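You operate a simulated robot arm through the tools that you are given. There is no shell and no other tool. Be economical: measure what you need, move in short steps, check, and stop when the job is done.

Carry out the task below with a simulated robot arm. There is one attempt and no reset: what you move stays moved.

TASK
Fetch the load plug from the top of the dryer bench and stand it on top of the beige wad of broke there.

It is judged by the outcome, as a careful person would: the job done as asked, and still so three seconds after it is handed in. It fails if anything else is knocked over, pushed out of place, dropped, spilled or broken.

THE ROBOT
A 6-joint arm with a two-finger parallel gripper, fixed in place. Base frame: the origin is at the foot of the arm, x ahead of it, y to its left, z up; the work surface is at about z = 0. Lengths are in m, angles in degrees, forces in N, time in s.
With the tool pointing down near the work surface it reaches from about 0.14 to 0.58 m from the base axis. Its first joint turns from -66.0 to 66.0 degrees. Payload 2.1 kg.
Tool frame: the origin (TCP) lies between the finger pads and is the grasp point; the fingertips stand 0.03 m ahead of it; z points along the fingers, y is the line along which they close. Largest opening 0.094 m; finger width 0.028, thickness 0.01; the body of the gripper, 0.05 by 0.096 m, starts 0.055 m behind the TCP.
Orientation is told as [roll, pitch, yaw] about the base's x, y, z axes, in that order, counted from this pose: with the fingers straight down and closing along the base's y, the tool's x points along the base's -x, its y along +y and its z along -z.

THE INTERFACE
- The arm moves only by the tool move_arm. Its argument "moves" is a list of rows, each an object (a shift or turn left out is 0, a gripper value left out holds the last) with "hand": the opening, from 0 (shut) to 1 (fully open); "offset": the shift along the tool's x, y, z in units of 25 mm (1.0 is 25 mm), a list of three; "spin": the turn about the tool's z in units of 6 degrees (1.0 is 6 degrees). In form: [{"hand": hand, "offset": [x, y, z], "spin": spin}, ...]. A call has 1 to 10 rows; each row shifts and turns the commanded pose from where the row before left it, along the tool's axes as they then stand. A call with a number of a shift or a turn outside -1 to 1 is refused whole. Each row takes 0.2 s and may step no farther than 0.05 m and 8.6 degrees from the row before; otherwise, or with a gripper value out of range, the whole call is refused. A pose out of reach is approached as far as the arm can. The call stops where the force on the tool passes 40 N (or 10 N more than at its start, if that is more) or the arm is blocked; 0.2 s more then pass. Each finger travels about 0.072 m/s and halts on what it meets, pressing with about 37 N; the grip force reading is that of the motor and also rises with nothing between the fingers. The clock runs only during rows and for 0.2 s after the last one: add rows that do not move to give the fingers time. The reply holds the time, the measured pose of the TCP, the force on the tool along the base axes, the opening and the grip force, in the units named above and with some noise.
- Cameras (640 x 400 px; columns grow to the right, rows downward): "scene" is fixed at [0.0404, -0.3611, 0.4898]; the picture's right is [0.89, -0.46, 0.00], its down [-0.24, -0.46, -0.85] and it looks along [0.39, 0.76, -0.52] (base axes); focal length 321 px, centre (320, 200). "wrist" rides on the gripper at [0.076, 0.014, -0.102] in the tool frame; the picture's right is [-0.18, 0.98, 0.00], its down [-0.75, -0.14, -0.64] and it looks along [-0.63, -0.12, 0.77] (tool axes); focal length 243 px, centre (320, 200). There is no depth. A picture from a camera that has moved, and an enlarged one, comes with that camera's place and axes in the base frame and with its lens.
- grab_frame(camera): a new picture of that camera. The clock stands still meanwhile.
- enlarge(camera, box): a new picture of the part [left, top, right, bottom] of that camera's present view, enlarged. The clock stands still meanwhile.
- finish_job(): hands the job in; it is judged then, once.

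Work in short steps. Places have to be worked out from the pictures, the camera data and where the tool is seen: move nearer, look again, correct. Check each grasp and each placing, and mend what went wrong. You have 90 turns and 36 pictures in all, those below and enlarged ones among them. Open the gripper and draw the arm clear of the work before you hand the job in, unless the task says otherwise; then end with one line.

The tools are called as a command line: name --argument value ..., lists and objects as JSON in quotes. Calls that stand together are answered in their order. move_arm: Moves the arm, as the interface text tells. Its arguments: {"type":"object","properties":{"moves":{"type":"array","items":{"type":"object","properties":{"hand":{"type":"number"},"offset":{"type":"array","items":{"type":"number"}},"spin":{"type":"number"}}}}},"required":["moves"]} The other tools are called the same way: grab_frame (camera) takes a picture; enlarge (camera, box) takes an enlarged picture of a part of a camera's view; finish_job () hands the job in.

At the start:

```text
time_s: 0.0
tool_pos: [0.3809, -0.0531, 0.2992]
ee_rot: [0.0, -0.1, 0.0]
force: [0.0, -0.9, -0.7]
width: 0.0941
grip_force: 0.1
```

scene: 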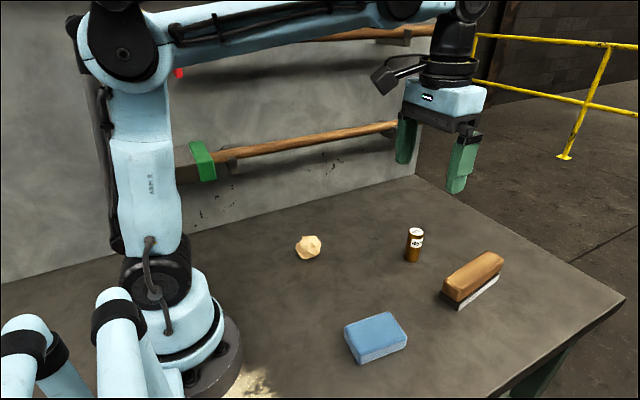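
wrist: 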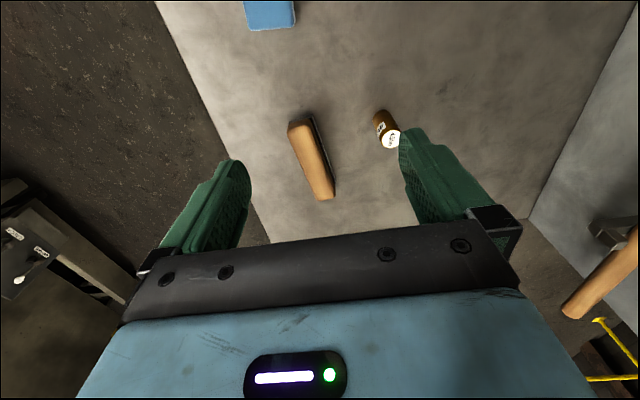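

I take the brown labelled cylinder at about (0.47, 0.03) to be the plug, and the beige lump at about (0.27, 0.15) to be the wad. I'll enlarge both to measure them.

enlarge --camera "scene" --box '[380, 210, 460, 270]'

enlarge --camera "scene" --box '[270, 220, 350, 270]'

```text
6.67 times, centred on (420, 240) of scene
camera zoom: at [0.0404, -0.3611, 0.4898], right [0.89, -0.46, 0.0], down [-0.24, -0.46, -0.85], along [0.39, 0.76, -0.52], focal length 2138 px, centre (-347, -67)
```

zoom: 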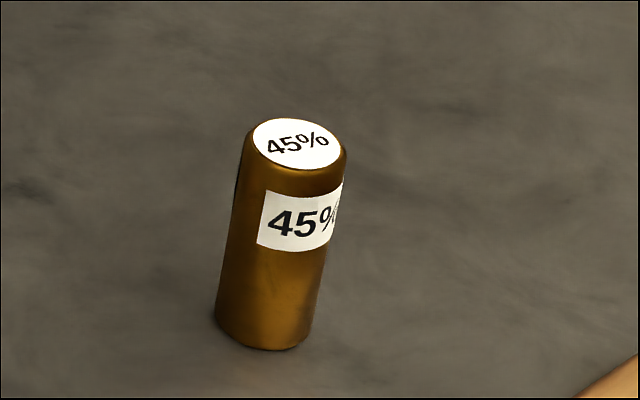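

```text
8.00 times, centred on (310, 245) of scene
camera zoom: at [0.0404, -0.3611, 0.4898], right [0.89, -0.46, 0.0], down [-0.24, -0.46, -0.85], along [0.39, 0.76, -0.52], focal length 2566 px, centre (400, -160)
```

zoom: 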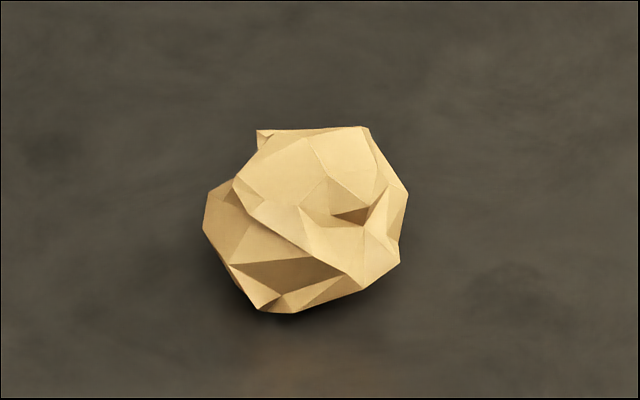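

The plug stands at about (0.475, 0.034), roughly 32 mm across and 75 mm tall. Before grasping it, I'll fly high over to the wad and look at its top with the wrist camera.

move_arm --moves '[{"hand": 1, "offset": [0.8, 0.9, 0.44]}, {"offset": [0.8, 0.9, 0.44]}, {"offset": [0.8, 0.9, 0.44]}, {"offset": [0.8, 0.9, 0.44]}, {"offset": [0.8, 0.9, 0.44]}, {"offset": [0.8, 0.9, 0.44]}, {"offset": [0.8, 0.9, 0.44]}, {"offset": [0.8, 0.9, 0.44]}, {"offset": [0.8, 0.9, 0.44]}]'

grab_frame --camera "wrist"

```text
time_s: 2.0
tool_pos: [0.2016, 0.1491, 0.2014]
ee_rot: [0.0, 0.0, -0.1]
force: [-0.2, -0.5, -0.6]
width: 0.0943
grip_force: 0.0
```

```text
31 pictures are left
camera wrist: at [0.1243, 0.1646, 0.303], right [0.18, 0.98, 0.0], down [0.75, -0.14, 0.64], along [0.63, -0.12, -0.77], focal length 243 px, centre (320, 200)
```

wrist: 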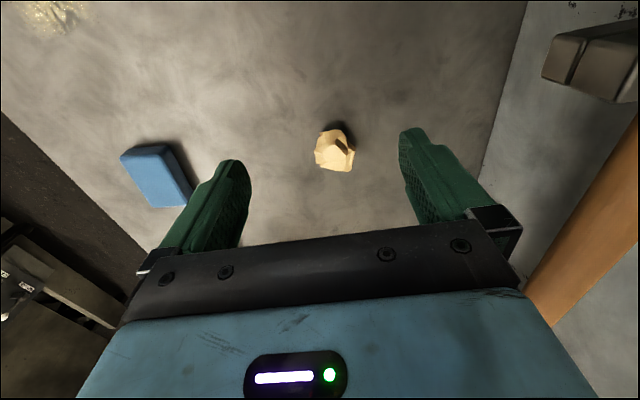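

enlarge --camera "wrist" --box '[300, 112, 372, 184]'

```text
5.56 times, centred on (336, 148) of wrist
camera zoom: at [0.1243, 0.1646, 0.303], right [0.18, 0.98, 0.0], down [0.75, -0.14, 0.64], along [0.63, -0.12, -0.77], focal length 1348 px, centre (231, 489)
```

zoom: 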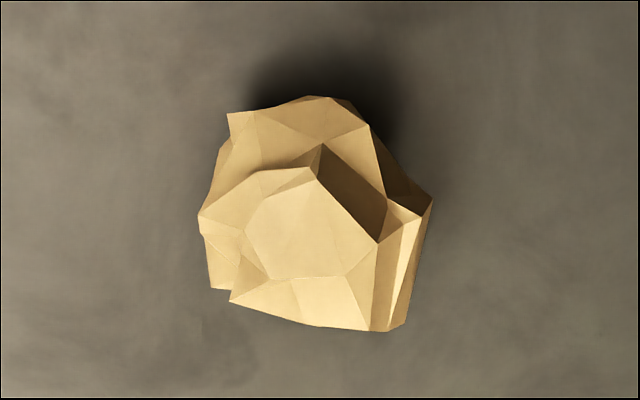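

The wad has a nearly level top facet about 27 mm across, centred near (0.272, 0.154) at z ≈ 0.039. Next I'll move back over near the plug and look again.

move_arm --moves '[{"offset": [-0.99, -0.58, 0]}, {"offset": [-0.99, -0.58, 0]}, {"offset": [-0.99, -0.58, 0]}, {"offset": [-0.99, -0.58, 0]}, {"offset": [-0.99, -0.58, 0]}, {"offset": [-0.99, -0.58, 0]}, {"offset": [-0.99, -0.58, 0]}, {"offset": [-0.99, -0.58, 0]}]'

grab_frame --camera "wrist"

```text
time_s: 3.8
tool_pos: [0.3992, 0.0332, 0.2014]
ee_rot: [0.0, 0.0, 0.0]
force: [-0.3, -0.9, -0.2]
width: 0.0939
grip_force: 0.1
```

```text
29 pictures are left
camera wrist: at [0.3231, 0.0493, 0.3028], right [0.18, 0.98, 0.0], down [0.75, -0.14, 0.64], along [0.63, -0.12, -0.77], focal length 243 px, centre (320, 200)
```

wrist: 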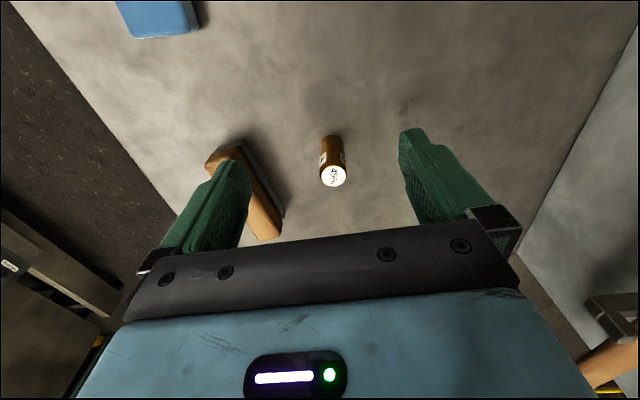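

The plug's top puts it at about (0.477, 0.034), which agrees with the scene estimate. The brush is 4 cm clear of the fingers, so I'll centre above the plug and descend partway.

move_arm --moves '[{"hand": 0.8, "offset": [-0.77, 0.01, 0]}, {"offset": [-0.77, 0.01, 0]}, {"offset": [-0.77, 0.01, 0]}, {"offset": [-0.77, 0, 0]}, {"offset": [0, 0, 0.9]}, {"offset": [0, 0, 0.9]}, {"offset": [0, 0, 0.6]}]'

grab_frame --camera "scene"

grab_frame --camera "wrist"

```text
time_s: 5.4
tool_pos: [0.4772, 0.0339, 0.1404]
ee_rot: [0.0, 0.0, 0.1]
force: [-0.8, -0.4, -0.2]
width: 0.0755
grip_force: 0.1
```

```text
28 pictures are left
```

scene: 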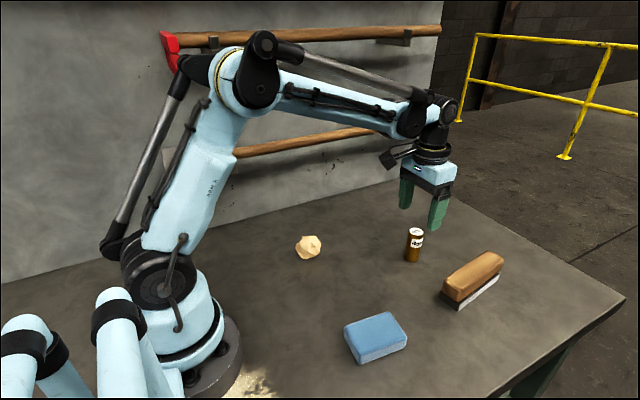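

```text
27 pictures are left
camera wrist: at [0.3995, 0.0497, 0.243], right [0.18, 0.98, 0.0], down [0.75, -0.14, 0.64], along [0.63, -0.12, -0.77], focal length 243 px, centre (320, 200)
```

wrist: 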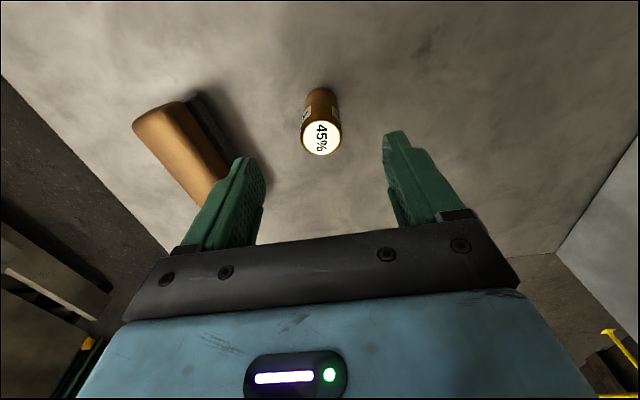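

The fingers straddle the plug, whose top reads (0.478, 0.035). I'll descend to TCP z ≈ 0.05 and close.

move_arm --moves '[{"offset": [-0.02, 0.04, 0.9]}, {"offset": [0, 0, 0.9]}, {"offset": [0, 0, 0.9]}, {"offset": [0, 0, 0.9]}, {}]'

grab_frame --camera "wrist"

```text
time_s: 6.6
tool_pos: [0.4765, 0.0354, 0.0518]
ee_rot: [0.0, 0.0, 0.0]
force: [0.3, -0.5, -0.3]
width: 0.0751
grip_force: 0.1
```

```text
26 pictures are left
camera wrist: at [0.3999, 0.0503, 0.1532], right [0.18, 0.98, 0.0], down [0.75, -0.14, 0.64], along [0.63, -0.12, -0.77], focal length 243 px, centre (320, 200)
```

wrist: 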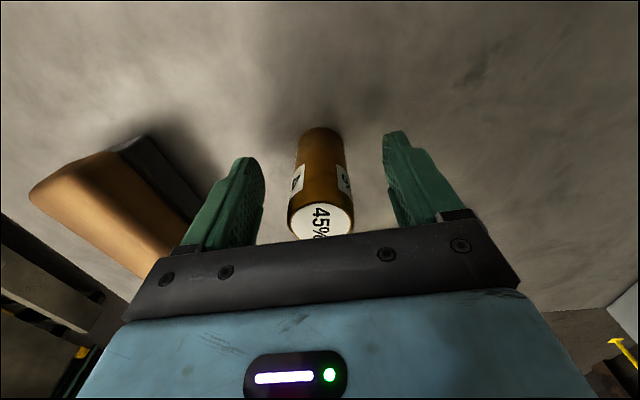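

The plug sits midway between the pads, so I'll close the gripper.

move_arm --moves '[{"hand": 0.4}, {"hand": 0.2}, {"hand": 0.2}, {"hand": 0.2}]'

```text
time_s: 7.6
tool_pos: [0.4773, 0.0362, 0.0518]
ee_rot: [0.1, 0.0, 0.0]
force: [0.8, 0.9, 0.1]
width: 0.0324
grip_force: 37.0
```

The gripper holds it at 32 mm width with full grip force. I'll lift it 10 cm and check.

move_arm --moves '[{"hand": 0.2, "offset": [0, 0, -0.4]}, {"offset": [0, 0, -0.8]}, {"offset": [0, 0, -0.8]}, {"offset": [0, 0, -0.8]}, {"offset": [0, 0, -0.8]}, {"offset": [0, 0, -0.4]}]'

grab_frame --camera "scene"

grab_frame --camera "wrist"

```text
time_s: 9.0
tool_pos: [0.4768, 0.0356, 0.1528]
ee_rot: [-0.1, 0.0, 0.1]
force: [0.2, 0.0, -1.5]
width: 0.0324
grip_force: 37.2
```

```text
25 pictures are left
```

scene: 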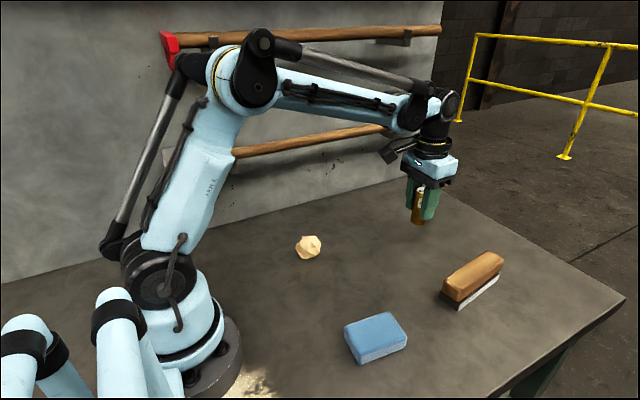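

```text
24 pictures are left
camera wrist: at [0.3998, 0.0508, 0.2539], right [0.18, 0.98, 0.0], down [0.75, -0.14, 0.64], along [0.63, -0.12, -0.77], focal length 243 px, centre (320, 200)
```

wrist: 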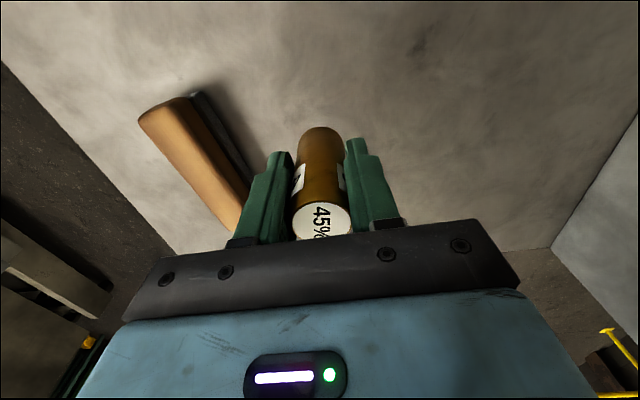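

The plug is held upright, with its bottom about 52 mm below the TCP. I'll carry it at this height to over the wad.

move_arm --moves '[{"offset": [0.5, 0.3, 0]}, {"offset": [0.96, 0.55, 0]}, {"offset": [0.96, 0.55, 0]}, {"offset": [0.96, 0.55, 0]}, {"offset": [0.96, 0.55, 0]}, {"offset": [0.96, 0.55, 0]}, {"offset": [0.96, 0.55, 0]}, {"offset": [0.96, 0.55, 0]}, {"offset": [0.98, 0.59, 0]}, {}]'

grab_frame --camera "scene"

grab_frame --camera "wrist"

```text
time_s: 11.2
tool_pos: [0.2703, 0.1537, 0.1515]
ee_rot: [-0.1, 0.0, 0.1]
force: [0.1, 0.1, -2.4]
width: 0.0319
grip_force: 37.0
```

```text
23 pictures are left
```

scene: 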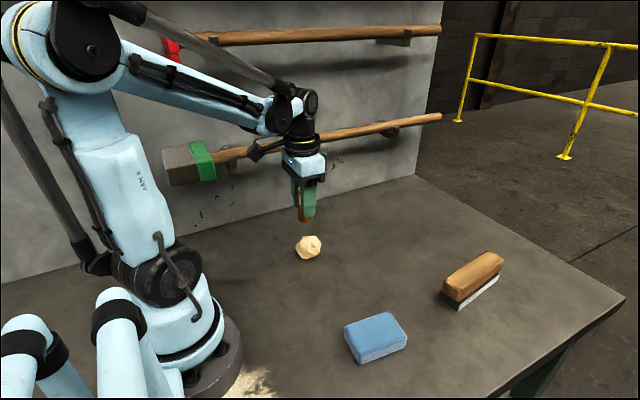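

```text
22 pictures are left
camera wrist: at [0.1943, 0.1693, 0.253], right [0.18, 0.98, 0.0], down [0.75, -0.14, 0.64], along [0.63, -0.12, -0.77], focal length 243 px, centre (320, 200)
```

wrist: 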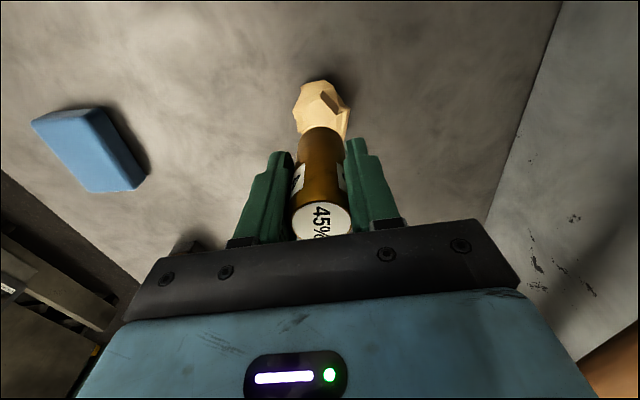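

The plug is above the wad. I'll lower it to about 1 cm above the facet and zoom in to check alignment.

move_arm --moves '[{"offset": [-0.06, 0, 0.5]}, {"offset": [0, 0, 0.5]}, {"offset": [0, 0, 0.5]}, {"offset": [0, 0, 0.45]}, {}]'

enlarge --camera "scene" --box '[260, 180, 360, 270]'

enlarge --camera "wrist" --box '[260, 70, 380, 250]'

```text
time_s: 12.4
tool_pos: [0.2738, 0.1541, 0.1023]
ee_rot: [0.0, 0.0, 0.0]
force: [1.1, -0.1, -2.0]
width: 0.0319
grip_force: 37.0
```

```text
4.44 times, centred on (310, 225) of scene
camera zoom: at [0.0404, -0.3611, 0.4898], right [0.89, -0.46, 0.0], down [-0.24, -0.46, -0.85], along [0.39, 0.76, -0.52], focal length 1425 px, centre (364, 89)
```

zoom: 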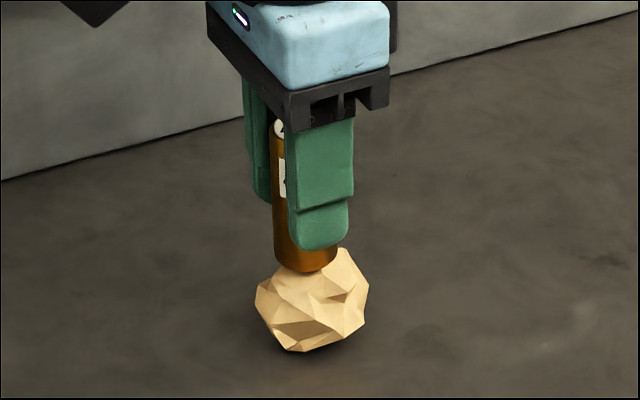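

```text
2.22 times, centred on (320, 160) of wrist
camera zoom: at [0.1965, 0.1696, 0.2042], right [0.18, 0.98, 0.0], down [0.75, -0.14, 0.64], along [0.63, -0.12, -0.77], focal length 539 px, centre (320, 289)
```

zoom: 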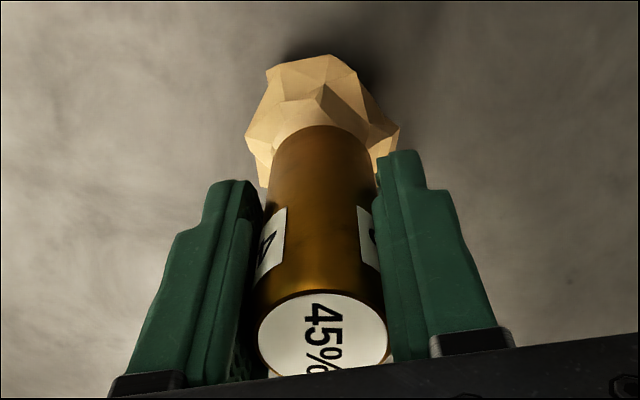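

Alignment with the facet looks right in both views. I'll lower in small steps and watch the vertical force.

move_arm --moves '[{"offset": [0.03, 0, 0.1]}, {"offset": [0, 0, 0.1]}, {"offset": [0, 0, 0.1]}, {}]'

```text
time_s: 13.4
tool_pos: [0.2725, 0.1546, 0.0946]
ee_rot: [0.0, -0.1, 0.1]
force: [1.8, 0.8, 29.3]
width: 0.0316
grip_force: 37.4
```

Contact came early, with about 30 N on the wad. I'll ease up to reduce the press.

move_arm --moves '[{"offset": [0, 0, -0.04]}, {}]'

enlarge --camera "scene" --box '[260, 180, 360, 270]'

enlarge --camera "wrist" --box '[260, 70, 380, 250]'

```text
time_s: 14.0
tool_pos: [0.2728, 0.156, 0.0953]
ee_rot: [0.0, 0.0, 0.0]
force: [0.9, 1.2, 0.6]
width: 0.0313
grip_force: 37.6
```

```text
4.44 times, centred on (310, 225) of scene
camera zoom: at [0.0404, -0.3611, 0.4898], right [0.89, -0.46, 0.0], down [-0.24, -0.46, -0.85], along [0.39, 0.76, -0.52], focal length 1425 px, centre (364, 89)
```

zoom: 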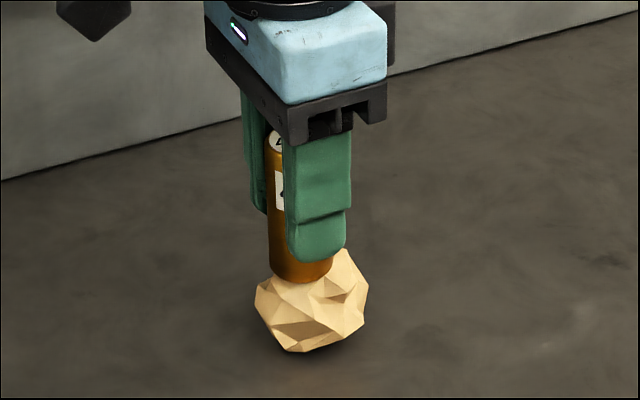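

```text
2.22 times, centred on (320, 160) of wrist
camera zoom: at [0.1953, 0.1695, 0.1975], right [0.18, 0.98, 0.0], down [0.75, -0.14, 0.64], along [0.63, -0.12, -0.77], focal length 539 px, centre (320, 289)
```

zoom: 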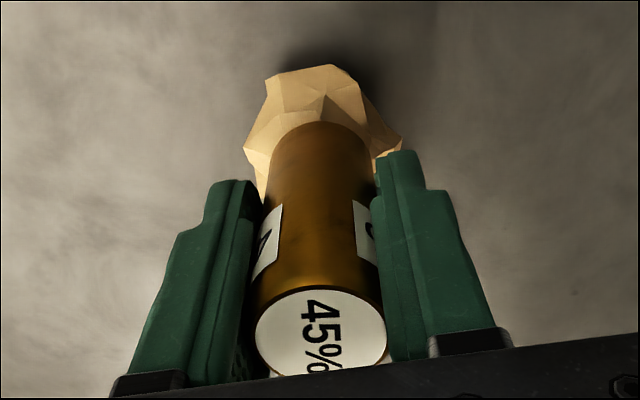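

Contact is now light and the plug stands on the facet without having moved the wad. I'll open just slightly, so the fingers still cage it, and check whether it tips.

move_arm --moves '[{"hand": 0.36}, {"hand": 0.4}, {"hand": 0.42}, {}, {}]'

enlarge --camera "scene" --box '[260, 180, 360, 270]'

enlarge --camera "wrist" --box '[260, 70, 380, 250]'

```text
time_s: 15.2
tool_pos: [0.2717, 0.1552, 0.0948]
ee_rot: [-0.1, 0.0, 0.0]
force: [-0.1, -0.4, 0.0]
width: 0.0397
grip_force: 0.1
```

```text
4.44 times, centred on (310, 225) of scene
camera zoom: at [0.0404, -0.3611, 0.4898], right [0.89, -0.46, 0.0], down [-0.24, -0.46, -0.85], along [0.39, 0.76, -0.52], focal length 1425 px, centre (364, 89)
```

zoom: 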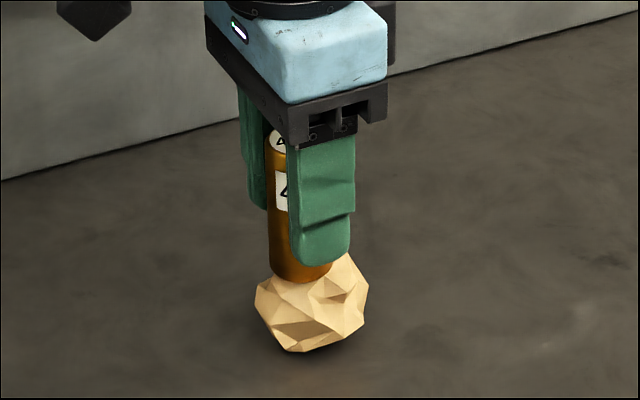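

```text
2.22 times, centred on (320, 160) of wrist
camera zoom: at [0.1955, 0.1696, 0.1977], right [0.18, 0.98, 0.0], down [0.75, -0.14, 0.64], along [0.63, -0.12, -0.77], focal length 539 px, centre (320, 289)
```

zoom: 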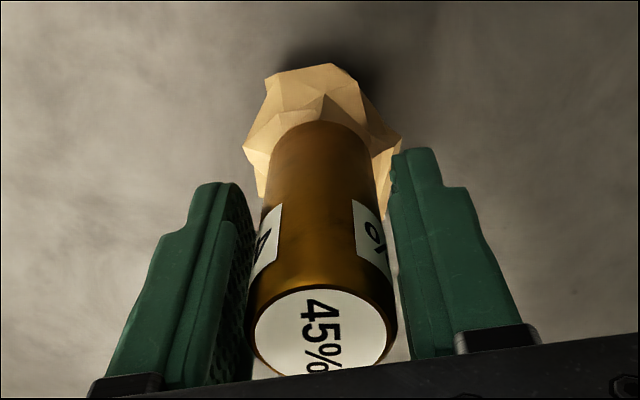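

It stands freely and hasn't tilted. I'll open further, let time pass and check again before withdrawing.

move_arm --moves '[{"hand": 0.55}, {"hand": 0.7}, {"hand": 0.8}, {}, {}, {}, {}]'

enlarge --camera "wrist" --box '[260, 70, 380, 250]'

```text
time_s: 16.8
tool_pos: [0.271, 0.154, 0.096]
ee_rot: [0.0, 0.0, 0.0]
force: [0.0, 0.8, -0.3]
width: 0.0751
grip_force: 0.1
```

```text
2.22 times, centred on (320, 160) of wrist
camera zoom: at [0.1955, 0.1696, 0.1977], right [0.18, 0.98, 0.0], down [0.75, -0.14, 0.64], along [0.63, -0.12, -0.77], focal length 539 px, centre (320, 289)
```

zoom: 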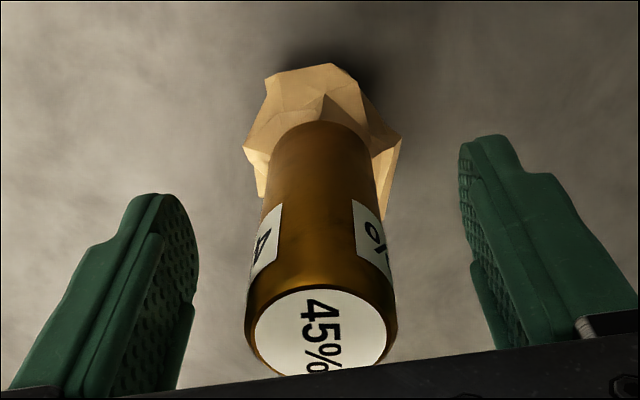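

The plug is stable. I'll withdraw straight up and then check with the scene camera.

move_arm --moves '[{"offset": [0, 0, -0.5]}, {"offset": [0, 0, -0.9]}, {"offset": [0, 0, -0.9]}, {"offset": [0, 0, -0.9]}, {"offset": [0, 0, -0.9]}, {"offset": [0, 0, -0.9]}, {}, {}]'

grab_frame --camera "scene"

enlarge --camera "scene" --box '[260, 180, 360, 270]'

```text
time_s: 18.6
tool_pos: [0.2714, 0.1542, 0.2205]
ee_rot: [0.0, -0.1, 0.1]
force: [0.0, 0.5, -0.1]
width: 0.0753
grip_force: 0.1
```

```text
14 pictures are left
```

scene: 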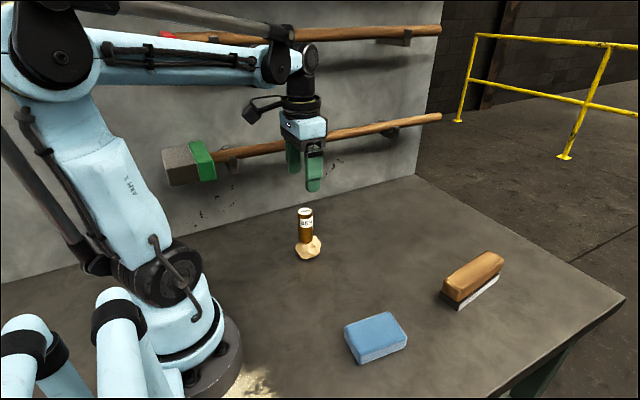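

```text
4.44 times, centred on (310, 225) of scene
camera zoom: at [0.0404, -0.3611, 0.4898], right [0.89, -0.46, 0.0], down [-0.24, -0.46, -0.85], along [0.39, 0.76, -0.52], focal length 1425 px, centre (364, 89)
```

zoom: 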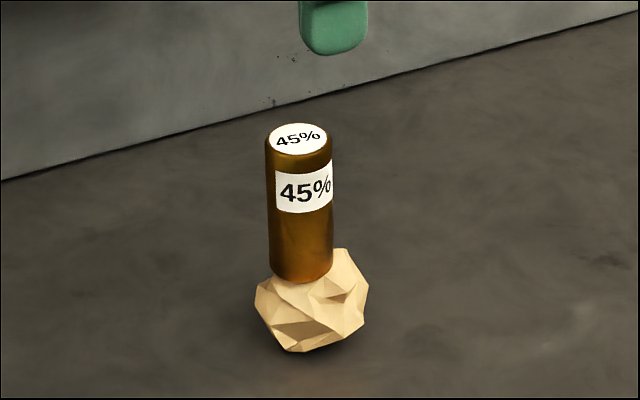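

The plug stands upright on the wad, nothing else has moved, and the arm is clear with the gripper open. I'll hand the job in.

finish_job

```text
The job is handed in.
```

The load plug is standing upright on top of the beige wad of broke, nothing else was disturbed, and the open gripper is drawn clear above it.
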